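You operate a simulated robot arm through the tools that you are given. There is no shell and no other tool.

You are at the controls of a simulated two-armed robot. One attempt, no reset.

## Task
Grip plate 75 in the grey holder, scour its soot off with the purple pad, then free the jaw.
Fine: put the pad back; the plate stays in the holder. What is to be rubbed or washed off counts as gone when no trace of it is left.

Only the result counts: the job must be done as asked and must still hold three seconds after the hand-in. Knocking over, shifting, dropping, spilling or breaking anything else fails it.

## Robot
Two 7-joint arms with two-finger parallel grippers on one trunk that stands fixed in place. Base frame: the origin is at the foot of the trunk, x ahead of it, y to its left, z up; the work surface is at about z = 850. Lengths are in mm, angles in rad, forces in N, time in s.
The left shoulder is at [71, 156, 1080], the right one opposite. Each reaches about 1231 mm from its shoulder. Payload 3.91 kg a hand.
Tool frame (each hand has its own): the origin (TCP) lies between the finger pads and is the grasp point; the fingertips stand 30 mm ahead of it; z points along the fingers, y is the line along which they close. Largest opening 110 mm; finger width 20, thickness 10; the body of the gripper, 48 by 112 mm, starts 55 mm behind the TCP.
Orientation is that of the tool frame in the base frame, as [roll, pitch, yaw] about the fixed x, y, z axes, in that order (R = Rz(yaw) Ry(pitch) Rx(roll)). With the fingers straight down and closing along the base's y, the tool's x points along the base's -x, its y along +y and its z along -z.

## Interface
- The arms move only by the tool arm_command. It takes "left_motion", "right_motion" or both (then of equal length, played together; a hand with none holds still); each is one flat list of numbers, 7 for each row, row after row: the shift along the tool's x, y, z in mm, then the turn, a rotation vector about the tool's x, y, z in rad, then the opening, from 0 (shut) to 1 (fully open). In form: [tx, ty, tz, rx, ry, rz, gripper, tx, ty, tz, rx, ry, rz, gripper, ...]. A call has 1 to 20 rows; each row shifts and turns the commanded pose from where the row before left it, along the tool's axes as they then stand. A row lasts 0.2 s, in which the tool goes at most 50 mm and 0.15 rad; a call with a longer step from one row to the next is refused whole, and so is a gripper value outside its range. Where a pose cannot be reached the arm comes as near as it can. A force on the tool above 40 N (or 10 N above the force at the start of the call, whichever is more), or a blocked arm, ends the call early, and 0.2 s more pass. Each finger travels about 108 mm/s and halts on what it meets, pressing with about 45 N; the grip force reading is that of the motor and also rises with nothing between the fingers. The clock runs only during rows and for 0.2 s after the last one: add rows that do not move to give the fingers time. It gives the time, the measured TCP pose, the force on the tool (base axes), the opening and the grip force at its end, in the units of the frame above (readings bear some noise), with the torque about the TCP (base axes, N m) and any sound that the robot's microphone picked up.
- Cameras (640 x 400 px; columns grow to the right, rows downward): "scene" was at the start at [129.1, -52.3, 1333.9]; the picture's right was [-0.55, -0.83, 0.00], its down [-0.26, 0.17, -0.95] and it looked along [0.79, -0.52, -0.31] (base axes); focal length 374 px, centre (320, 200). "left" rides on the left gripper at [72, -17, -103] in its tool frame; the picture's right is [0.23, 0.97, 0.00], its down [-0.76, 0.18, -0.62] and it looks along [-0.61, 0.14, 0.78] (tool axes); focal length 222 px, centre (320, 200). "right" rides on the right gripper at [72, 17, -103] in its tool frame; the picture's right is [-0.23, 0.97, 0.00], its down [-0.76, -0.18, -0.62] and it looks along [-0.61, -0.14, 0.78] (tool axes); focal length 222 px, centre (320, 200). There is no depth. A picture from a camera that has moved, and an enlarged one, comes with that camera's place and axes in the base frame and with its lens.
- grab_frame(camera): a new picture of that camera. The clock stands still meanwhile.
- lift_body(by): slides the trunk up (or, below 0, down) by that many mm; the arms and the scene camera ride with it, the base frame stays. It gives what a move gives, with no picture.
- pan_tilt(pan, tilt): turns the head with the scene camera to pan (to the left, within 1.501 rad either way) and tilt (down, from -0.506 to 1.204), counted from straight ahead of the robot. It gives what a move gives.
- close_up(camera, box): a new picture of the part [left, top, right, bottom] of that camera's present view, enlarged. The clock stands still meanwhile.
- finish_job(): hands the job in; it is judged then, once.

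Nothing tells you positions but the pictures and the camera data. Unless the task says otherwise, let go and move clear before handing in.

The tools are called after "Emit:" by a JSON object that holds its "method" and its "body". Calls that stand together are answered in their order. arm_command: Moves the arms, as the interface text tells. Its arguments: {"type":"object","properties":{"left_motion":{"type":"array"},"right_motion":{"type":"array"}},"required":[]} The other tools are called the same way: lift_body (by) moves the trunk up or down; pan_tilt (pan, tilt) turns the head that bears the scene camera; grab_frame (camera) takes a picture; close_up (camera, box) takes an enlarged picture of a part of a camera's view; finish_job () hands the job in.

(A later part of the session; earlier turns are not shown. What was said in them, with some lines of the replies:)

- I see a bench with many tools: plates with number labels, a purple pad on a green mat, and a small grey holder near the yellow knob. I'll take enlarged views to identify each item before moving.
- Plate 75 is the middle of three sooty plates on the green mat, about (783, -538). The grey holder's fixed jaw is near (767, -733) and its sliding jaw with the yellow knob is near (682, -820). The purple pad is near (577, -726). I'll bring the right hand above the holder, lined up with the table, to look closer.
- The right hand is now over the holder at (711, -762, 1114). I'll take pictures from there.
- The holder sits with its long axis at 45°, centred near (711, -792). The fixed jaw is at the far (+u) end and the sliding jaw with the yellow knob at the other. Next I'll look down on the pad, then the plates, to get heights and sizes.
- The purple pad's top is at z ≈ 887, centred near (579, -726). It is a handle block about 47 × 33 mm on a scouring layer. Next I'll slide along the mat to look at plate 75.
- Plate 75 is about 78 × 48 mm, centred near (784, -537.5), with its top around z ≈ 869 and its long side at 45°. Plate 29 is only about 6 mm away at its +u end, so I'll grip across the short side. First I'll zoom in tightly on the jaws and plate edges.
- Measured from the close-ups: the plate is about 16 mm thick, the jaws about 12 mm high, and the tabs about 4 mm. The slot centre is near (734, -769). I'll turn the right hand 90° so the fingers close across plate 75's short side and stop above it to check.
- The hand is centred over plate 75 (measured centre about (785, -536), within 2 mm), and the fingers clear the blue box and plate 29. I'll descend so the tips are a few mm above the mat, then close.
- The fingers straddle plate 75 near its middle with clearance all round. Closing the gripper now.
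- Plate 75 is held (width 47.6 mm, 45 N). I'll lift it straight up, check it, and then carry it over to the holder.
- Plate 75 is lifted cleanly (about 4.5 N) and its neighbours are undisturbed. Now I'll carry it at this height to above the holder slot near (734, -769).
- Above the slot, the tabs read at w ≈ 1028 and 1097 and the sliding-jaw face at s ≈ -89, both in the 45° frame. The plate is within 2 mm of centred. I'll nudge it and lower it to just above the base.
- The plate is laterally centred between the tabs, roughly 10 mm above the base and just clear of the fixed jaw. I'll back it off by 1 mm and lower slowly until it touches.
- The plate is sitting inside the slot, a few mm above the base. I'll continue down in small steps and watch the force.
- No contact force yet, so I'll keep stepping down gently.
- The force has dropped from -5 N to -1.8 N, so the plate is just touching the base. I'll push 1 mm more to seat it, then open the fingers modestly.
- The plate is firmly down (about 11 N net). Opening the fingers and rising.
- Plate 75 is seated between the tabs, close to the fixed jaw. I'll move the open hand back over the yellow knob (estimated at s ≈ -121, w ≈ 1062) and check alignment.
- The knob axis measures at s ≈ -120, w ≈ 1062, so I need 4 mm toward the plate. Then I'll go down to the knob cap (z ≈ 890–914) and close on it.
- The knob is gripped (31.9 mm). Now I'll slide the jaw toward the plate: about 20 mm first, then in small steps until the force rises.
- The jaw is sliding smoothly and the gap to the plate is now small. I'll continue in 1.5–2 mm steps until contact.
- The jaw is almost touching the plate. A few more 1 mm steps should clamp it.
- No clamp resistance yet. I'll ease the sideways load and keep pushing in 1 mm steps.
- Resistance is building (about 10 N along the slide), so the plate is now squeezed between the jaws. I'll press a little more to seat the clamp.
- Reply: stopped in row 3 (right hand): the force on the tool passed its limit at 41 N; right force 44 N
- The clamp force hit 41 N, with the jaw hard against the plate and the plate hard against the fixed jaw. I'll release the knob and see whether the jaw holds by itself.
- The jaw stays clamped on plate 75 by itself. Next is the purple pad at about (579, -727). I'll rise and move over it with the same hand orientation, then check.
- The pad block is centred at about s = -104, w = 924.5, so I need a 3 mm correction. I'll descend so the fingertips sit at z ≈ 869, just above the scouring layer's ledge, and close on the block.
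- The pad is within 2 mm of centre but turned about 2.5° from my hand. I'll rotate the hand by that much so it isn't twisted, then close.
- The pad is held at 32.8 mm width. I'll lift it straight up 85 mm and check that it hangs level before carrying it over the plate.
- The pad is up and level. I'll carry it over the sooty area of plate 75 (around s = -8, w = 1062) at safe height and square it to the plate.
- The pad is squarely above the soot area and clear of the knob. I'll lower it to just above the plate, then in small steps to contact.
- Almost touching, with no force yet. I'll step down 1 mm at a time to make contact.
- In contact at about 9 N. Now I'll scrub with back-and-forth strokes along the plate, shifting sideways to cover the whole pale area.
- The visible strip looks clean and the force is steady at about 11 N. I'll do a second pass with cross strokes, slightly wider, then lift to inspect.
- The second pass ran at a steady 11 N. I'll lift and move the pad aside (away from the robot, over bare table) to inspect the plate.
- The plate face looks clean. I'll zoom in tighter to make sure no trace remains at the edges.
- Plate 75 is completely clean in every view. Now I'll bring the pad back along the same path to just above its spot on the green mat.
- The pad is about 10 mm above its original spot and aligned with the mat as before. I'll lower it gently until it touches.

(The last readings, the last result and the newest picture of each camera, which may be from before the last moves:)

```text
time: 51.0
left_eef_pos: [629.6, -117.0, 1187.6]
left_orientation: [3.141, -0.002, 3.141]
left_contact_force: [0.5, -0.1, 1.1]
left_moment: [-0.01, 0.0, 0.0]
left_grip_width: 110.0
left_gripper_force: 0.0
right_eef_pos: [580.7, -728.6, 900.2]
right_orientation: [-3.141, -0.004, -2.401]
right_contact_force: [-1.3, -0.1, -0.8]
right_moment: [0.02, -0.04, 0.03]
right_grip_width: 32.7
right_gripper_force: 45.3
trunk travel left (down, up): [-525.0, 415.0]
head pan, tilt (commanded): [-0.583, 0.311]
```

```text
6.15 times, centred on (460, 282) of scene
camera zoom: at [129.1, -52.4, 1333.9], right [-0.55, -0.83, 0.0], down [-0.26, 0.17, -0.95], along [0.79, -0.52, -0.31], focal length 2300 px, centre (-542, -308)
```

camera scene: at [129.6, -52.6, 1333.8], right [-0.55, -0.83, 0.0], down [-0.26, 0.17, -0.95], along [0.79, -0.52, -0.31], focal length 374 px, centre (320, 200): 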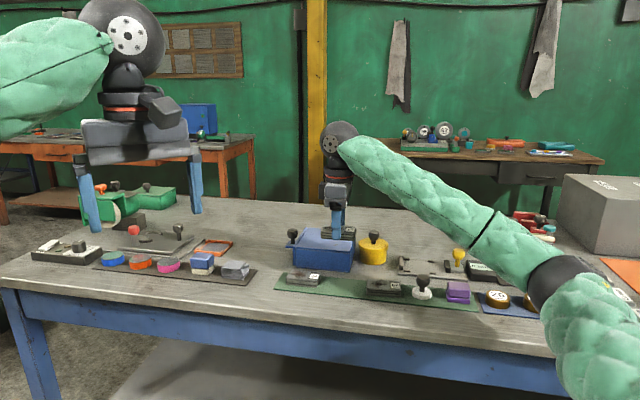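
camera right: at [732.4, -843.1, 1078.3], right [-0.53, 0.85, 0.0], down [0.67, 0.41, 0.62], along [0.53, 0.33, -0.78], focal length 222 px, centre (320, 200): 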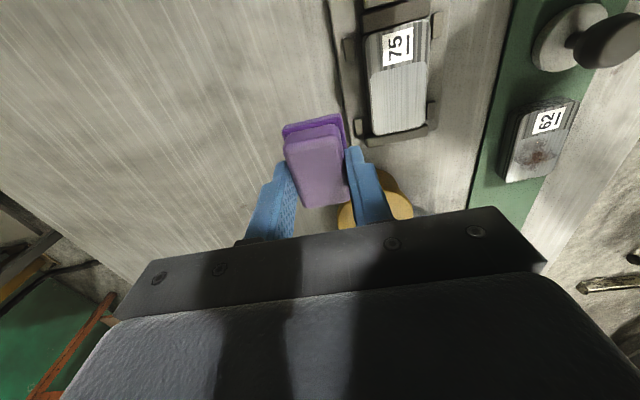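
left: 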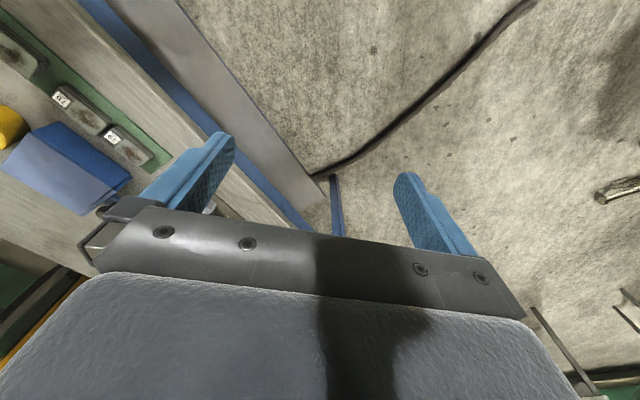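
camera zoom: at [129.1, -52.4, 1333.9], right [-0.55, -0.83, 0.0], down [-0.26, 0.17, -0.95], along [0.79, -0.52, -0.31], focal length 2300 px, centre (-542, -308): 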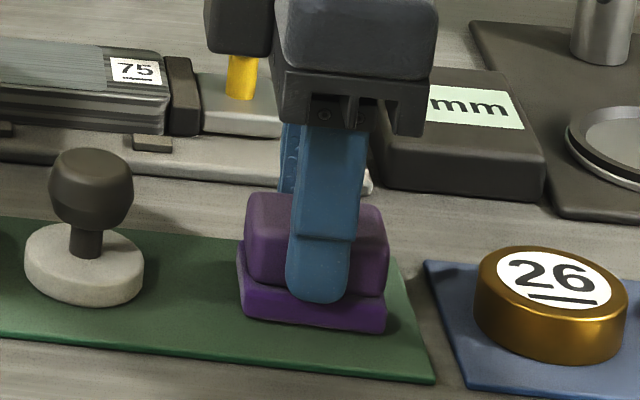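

Still about 1–2 mm above the mat. I'll step down a little more until I feel contact.

Emit:
{"method": "arm_command", "body": {"right_motion": [0, 0, 0.7, 0, 0, 0, 0.1, 0, 0, 0.7, 0, 0, 0, 0.1, 0, 0, 0, 0, 0, 0, 0.1]}}

Emit:
{"method": "close_up", "body": {"camera": "scene", "box": [420, 250, 500, 315]}}

```text
time: 51.8
left_eef_pos: [630.5, -116.8, 1187.8]
left_orientation: [-3.141, 0.001, -3.141]
left_contact_force: [0.1, -0.5, -0.8]
left_moment: [0.0, -0.01, -0.01]
left_grip_width: 110.1
left_gripper_force: 0.2
right_eef_pos: [580.9, -729.1, 899.1]
right_orientation: [-3.141, -0.004, -2.402]
right_contact_force: [0.3, -0.5, 1.9]
right_moment: [-0.09, 0.01, 0.01]
right_grip_width: 32.9
right_gripper_force: 45.1
trunk travel left (down, up): [-525.0, 415.0]
head pan, tilt (commanded): [-0.583, 0.311]
```

```text
6.15 times, centred on (460, 282) of scene
camera zoom: at [129.0, -52.3, 1333.9], right [-0.55, -0.83, 0.0], down [-0.26, 0.17, -0.95], along [0.79, -0.52, -0.31], focal length 2300 px, centre (-542, -308)
```

zoom: 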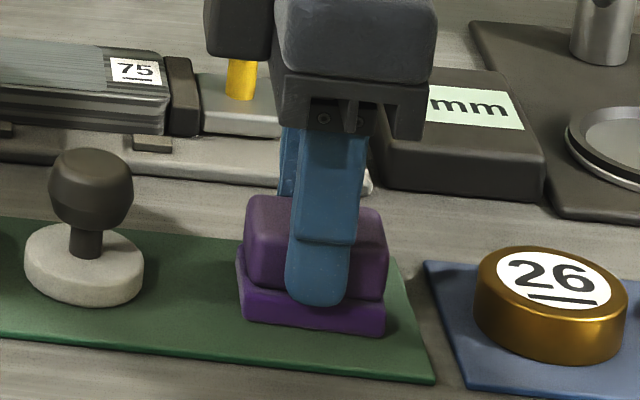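

The pad now rests on the mat (about 2 N contact). Opening the fingers and rising clear.

Emit:
{"method": "arm_command", "body": {"right_motion": [0, 0, 0, 0, 0, 0, 0.4, 0, 0, 0, 0, 0, 0, 0.62, 0, 0, 0, 0, 0, 0, 0.62, 0, 0, -10, 0, 0, 0, 0.62, 0, 0, -35, 0, 0, 0, 0.62, 0, 0, -45, 0, 0, 0, 0.62, 0, 0, 0, 0, 0, 0, 0.62]}}

Emit:
{"method": "close_up", "body": {"camera": "scene", "box": [410, 240, 510, 320]}}

Emit:
{"method": "grab_frame", "body": {"camera": "right"}}

```text
time: 53.4
left_eef_pos: [629.0, -117.0, 1188.6]
left_orientation: [3.141, 0.001, -3.14]
left_contact_force: [0.8, 0.1, -0.6]
left_moment: [0.0, -0.01, -0.02]
left_grip_width: 110.0
left_gripper_force: 0.1
right_eef_pos: [581.1, -728.1, 987.8]
right_orientation: [3.138, -0.002, -2.401]
right_contact_force: [-0.6, 0.7, -0.5]
right_moment: [-0.01, 0.04, -0.01]
right_grip_width: 68.1
right_gripper_force: 0.1
trunk travel left (down, up): [-525.0, 415.0]
head pan, tilt (commanded): [-0.583, 0.311]
```

```text
5.00 times, centred on (460, 280) of scene
camera zoom: at [129.2, -52.6, 1333.8], right [-0.55, -0.83, 0.0], down [-0.26, 0.17, -0.95], along [0.79, -0.52, -0.31], focal length 1868 px, centre (-380, -200)
```

zoom: 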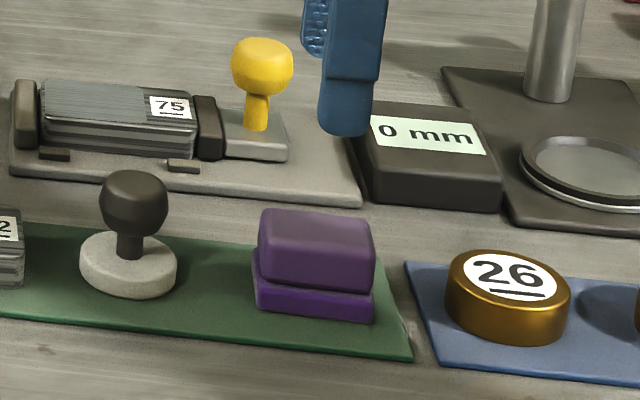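

```text
taken
camera right: at [515.8, -763.3, 1091.7], right [-0.49, 0.87, 0.0], down [0.68, 0.38, 0.62], along [0.54, 0.3, -0.78], focal length 222 px, centre (320, 200)
```

right: 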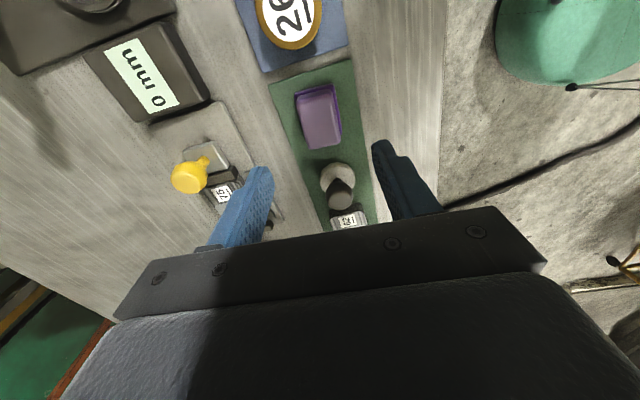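

The pad is back on the mat, within about 2 mm of where it was. Now for the jaw: I'll return above the yellow knob (now near s = -93, w = 1062) with the fingers open.

Emit:
{"method": "arm_command", "body": {"right_motion": [0, 0, 0, 0, 0, -0.046, 0.62, -2.6, -34, 0, 0, 0, 0, 0.62, -2.6, -34, 0, 0, 0, 0, 0.62, -2.6, -34, 0, 0, 0, 0, 0.62, -2.6, -34, 0, 0, 0, 0, 0.62, 0, 0, 0, 0, 0, 0, 0.62, 0, 0, 0, 0, 0, 0, 0.62]}}

Emit:
{"method": "grab_frame", "body": {"camera": "right"}}

Emit:
{"method": "close_up", "body": {"camera": "right", "box": [200, 60, 440, 210]}}

```text
time: 55.0
left_eef_pos: [630.8, -117.1, 1187.9]
left_orientation: [-3.141, -0.001, -3.14]
left_contact_force: [0.0, 0.0, -0.6]
left_moment: [-0.01, 0.01, 0.02]
left_grip_width: 110.0
left_gripper_force: 0.0
right_eef_pos: [686.9, -817.5, 986.9]
right_orientation: [-3.141, -0.002, -2.353]
right_contact_force: [0.2, 0.1, 0.2]
right_moment: [0.01, 0.01, -0.03]
right_grip_width: 68.2
right_gripper_force: 0.1
trunk travel left (down, up): [-525.0, 415.0]
head pan, tilt (commanded): [-0.583, 0.311]
```

```text
taken
camera right: at [622.9, -854.9, 1091.0], right [-0.53, 0.85, 0.0], down [0.67, 0.41, 0.62], along [0.53, 0.33, -0.78], focal length 222 px, centre (320, 200)
```

right: 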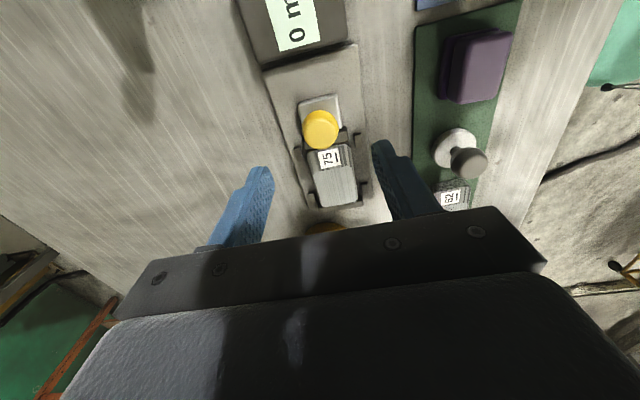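

```text
2.67 times, centred on (320, 135) of right
camera zoom: at [622.9, -854.9, 1091.0], right [-0.53, 0.85, 0.0], down [0.67, 0.41, 0.62], along [0.53, 0.33, -0.78], focal length 592 px, centre (320, 373)
```

zoom: 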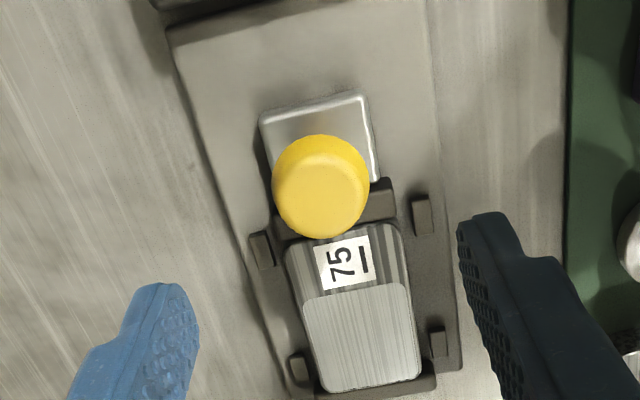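

The knob is at s = -93.5, w = 1062.4, so I need about a 1 mm correction. I'll descend and grip it.

Emit:
{"method": "arm_command", "body": {"right_motion": [1.2, 1, 35, 0, 0, 0, 0.62, 0, 0, 30, 0, 0, 0, 0.62, 0, 0, 16, 0, 0, 0, 0.62, 0, 0, 0, 0, 0, 0, 0.62, 0, 0, 0, 0, 0, 0, 0.4, 0, 0, 0, 0, 0, 0, 0.1, 0, 0, 0, 0, 0, 0, 0.1, 0, 0, 0, 0, 0, 0, 0.1]}}

Emit:
{"method": "close_up", "body": {"camera": "scene", "box": [390, 225, 470, 290]}}

```text
time: 56.8
left_eef_pos: [631.2, -117.6, 1188.3]
left_orientation: [-3.141, 0.0, -3.14]
left_contact_force: [-0.8, -0.9, 0.6]
left_moment: [-0.02, -0.01, 0.0]
left_grip_width: 109.7
left_gripper_force: 0.1
right_eef_pos: [684.0, -818.3, 906.8]
right_orientation: [3.141, -0.002, -2.356]
right_contact_force: [16.9, -16.7, 7.6]
right_moment: [-0.31, -0.64, -0.05]
right_grip_width: 31.8
right_gripper_force: 45.2
trunk travel left (down, up): [-525.0, 415.0]
head pan, tilt (commanded): [-0.583, 0.311]
```

```text
6.15 times, centred on (430, 258) of scene
camera zoom: at [130.0, -53.1, 1333.9], right [-0.55, -0.83, 0.0], down [-0.26, 0.17, -0.95], along [0.79, -0.52, -0.31], focal length 2300 px, centre (-357, -154)
```

zoom: 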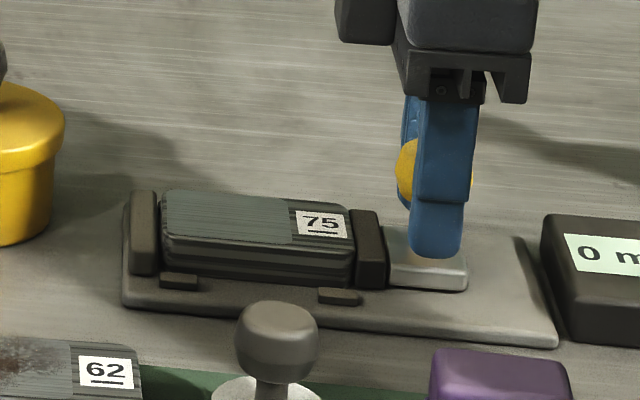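

Gripped, with some sideways load (about 24 N) because I'm roughly 1 mm off-axis. I'll relieve that and slide the jaw back away from the plate.

Emit:
{"method": "arm_command", "body": {"right_motion": [0, -0.8, 0, 0, 0, 0, 0.1, 2, 0, 0, 0, 0, 0, 0.1, 4, 0, 0, 0, 0, 0, 0.1, 5, 0, 0, 0, 0, 0, 0.1, 5, 0, 0, 0, 0, 0, 0.1, 0, 0, 0, 0, 0, 0, 0.1]}}

Emit:
{"method": "close_up", "body": {"camera": "scene", "box": [390, 225, 470, 290]}}

```text
time: 58.2
left_eef_pos: [629.9, -116.6, 1189.1]
left_orientation: [3.142, 0.0, -3.14]
left_contact_force: [-0.2, 0.4, -0.7]
left_moment: [-0.01, 0.01, -0.03]
left_grip_width: 110.0
left_gripper_force: 0.0
right_eef_pos: [671.8, -830.0, 907.0]
right_orientation: [-3.14, -0.005, -2.356]
right_contact_force: [10.3, -8.6, 8.8]
right_moment: [-0.25, -0.39, 0.29]
right_grip_width: 31.9
right_gripper_force: 45.2
trunk travel left (down, up): [-525.0, 415.0]
head pan, tilt (commanded): [-0.583, 0.311]
```

```text
6.15 times, centred on (430, 258) of scene
camera zoom: at [129.3, -52.3, 1333.9], right [-0.55, -0.83, 0.0], down [-0.26, 0.17, -0.95], along [0.79, -0.52, -0.31], focal length 2300 px, centre (-357, -154)
```

zoom: 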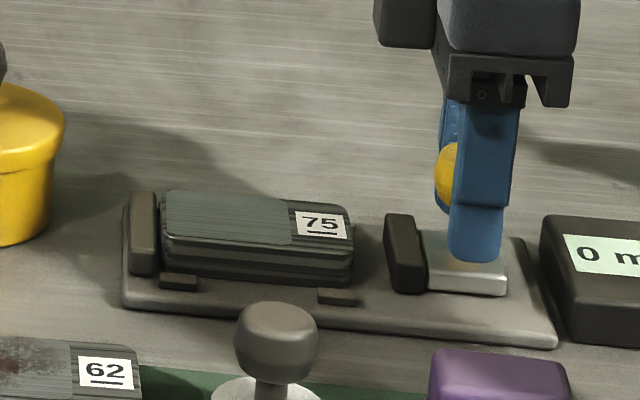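

The jaw has come off the plate by about 16 mm and the plate stayed put. I'll slide it the remaining ~9 mm toward its original position.

Emit:
{"method": "arm_command", "body": {"right_motion": [0, -0.4, 0, 0, 0, 0, 0.1, 4, 0, 0, 0, 0, 0, 0.1, 3, 0, 0, 0, 0, 0, 0.1, 2, 0, 0, 0, 0, 0, 0.1, 0, 0, 0, 0, 0, 0, 0.1]}}

Emit:
{"method": "close_up", "body": {"camera": "scene", "box": [390, 225, 490, 290]}}

```text
time: 59.4
left_eef_pos: [630.3, -116.4, 1188.2]
left_orientation: [3.141, -0.001, -3.141]
left_contact_force: [-0.2, 0.1, -0.4]
left_moment: [0.01, -0.02, 0.0]
left_grip_width: 109.7
left_gripper_force: 0.1
right_eef_pos: [664.8, -836.2, 907.2]
right_orientation: [3.14, -0.005, -2.356]
right_contact_force: [8.2, -6.0, 8.1]
right_moment: [-0.17, 0.01, -0.15]
right_grip_width: 31.9
right_gripper_force: 45.2
trunk travel left (down, up): [-525.0, 415.0]
head pan, tilt (commanded): [-0.583, 0.311]
```

```text
6.15 times, centred on (440, 258) of scene
camera zoom: at [129.3, -52.2, 1333.9], right [-0.55, -0.83, 0.0], down [-0.26, 0.17, -0.95], along [0.79, -0.52, -0.31], focal length 2300 px, centre (-418, -154)
```

zoom: 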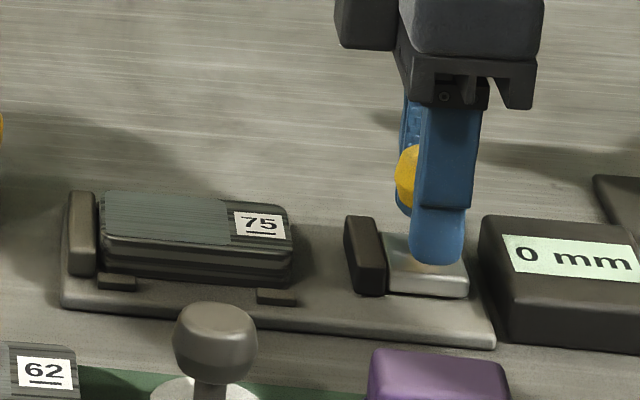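

The jaw is back at its original open position, well clear of the plate. I'll release the knob and rise.

Emit:
{"method": "arm_command", "body": {"right_motion": [0, 0, 0, 0, 0, 0, 0.4, 0, 0, 0, 0, 0, 0, 0.62, 0, 0, 0, 0, 0, 0, 0.62, 0, 0, -15, 0, 0, 0, 0.62, 0, 0, -40, 0, 0, 0, 0.62, 0, 0, -45, 0, 0, 0, 0.62, 0, 0, -45, 0, 0, 0, 0.62, 30, 0, -20, 0, 0, 0, 0.62, 45, 0, 0, 0, 0, 0, 0.62, 45, 0, 0, 0, 0, 0, 0.62, 0, 0, 0, 0, 0, 0, 0.62]}}

Emit:
{"method": "grab_frame", "body": {"camera": "scene"}}

Emit:
{"method": "close_up", "body": {"camera": "scene", "box": [270, 220, 490, 320]}}

Emit:
{"method": "close_up", "body": {"camera": "scene", "box": [395, 235, 495, 315]}}

Emit:
{"method": "grab_frame", "body": {"camera": "right"}}

```text
time: 61.8
left_eef_pos: [632.2, -115.9, 1187.2]
left_orientation: [-3.141, -0.002, 3.141]
left_contact_force: [0.0, -0.2, -0.4]
left_moment: [-0.01, 0.03, 0.01]
left_grip_width: 109.9
left_gripper_force: 0.0
right_eef_pos: [582.8, -921.6, 1072.2]
right_orientation: [3.14, -0.003, -2.354]
right_contact_force: [0.0, -0.3, -0.9]
right_moment: [-0.04, 0.03, 0.02]
right_grip_width: 68.2
right_gripper_force: 0.0
trunk travel left (down, up): [-525.0, 415.0]
head pan, tilt (commanded): [-0.583, 0.311]
```

```text
taken
camera scene: at [130.4, -52.2, 1333.7], right [-0.55, -0.83, 0.0], down [-0.26, 0.17, -0.95], along [0.79, -0.52, -0.31], focal length 374 px, centre (320, 200)
```

scene: 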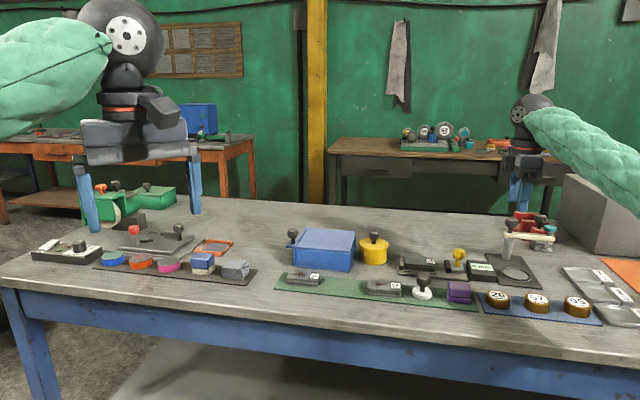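

```text
2.91 times, centred on (380, 270) of scene
camera zoom: at [130.4, -52.2, 1333.7], right [-0.55, -0.83, 0.0], down [-0.26, 0.17, -0.95], along [0.79, -0.52, -0.31], focal length 1087 px, centre (146, -4)
```

zoom: 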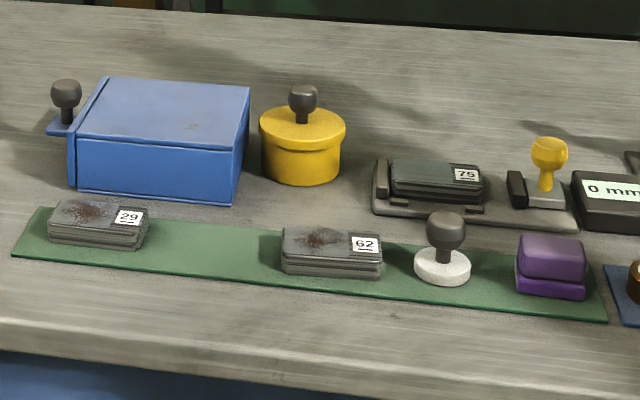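

```text
5.00 times, centred on (445, 275) of scene
camera zoom: at [130.4, -52.2, 1333.7], right [-0.55, -0.83, 0.0], down [-0.26, 0.17, -0.95], along [0.79, -0.52, -0.31], focal length 1868 px, centre (-305, -175)
```

zoom: 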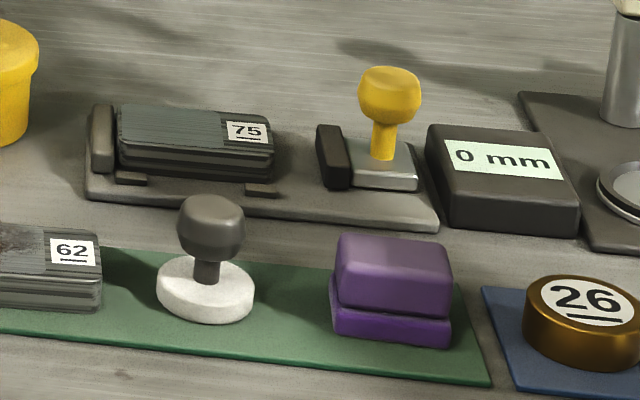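

```text
taken
camera right: at [519.7, -958.8, 1175.9], right [-0.53, 0.85, 0.0], down [0.67, 0.41, 0.62], along [0.53, 0.33, -0.78], focal length 222 px, centre (320, 200)
```

right: 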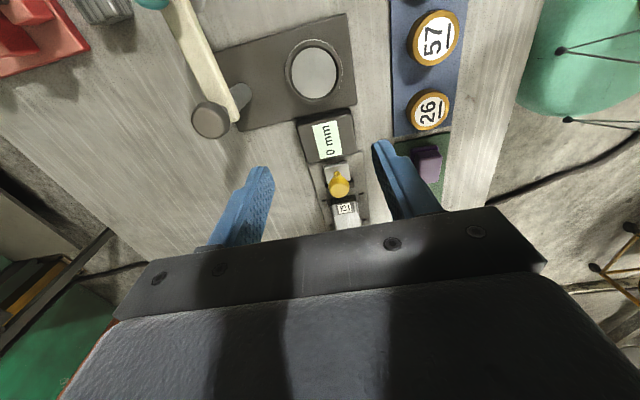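

All the goals appear met: plate 75 is clean and sits in the holder, the jaw is back at its open position, and the pad is back on the green mat. Nothing else has moved, and both hands are clear, so I'm handing in.

Emit:
{"method": "finish_job", "body": {}}

```text
The job is handed in.
```

The job is done and handed in. I clamped plate 75 in the grey holder, scoured it with the purple pad, then slid the jaw back to its open position.

- **Plate:** close-up views showed no trace of soot on the face or edges. The plate stays in the holder.
- **Pad:** it is back on the green mat, about 2 mm from where it started.
- **Everything else:** in the last pictures the neighbouring plates, the stamp and the rest of the bench looked unmoved. The right hand let go and moved clear before the hand-in.
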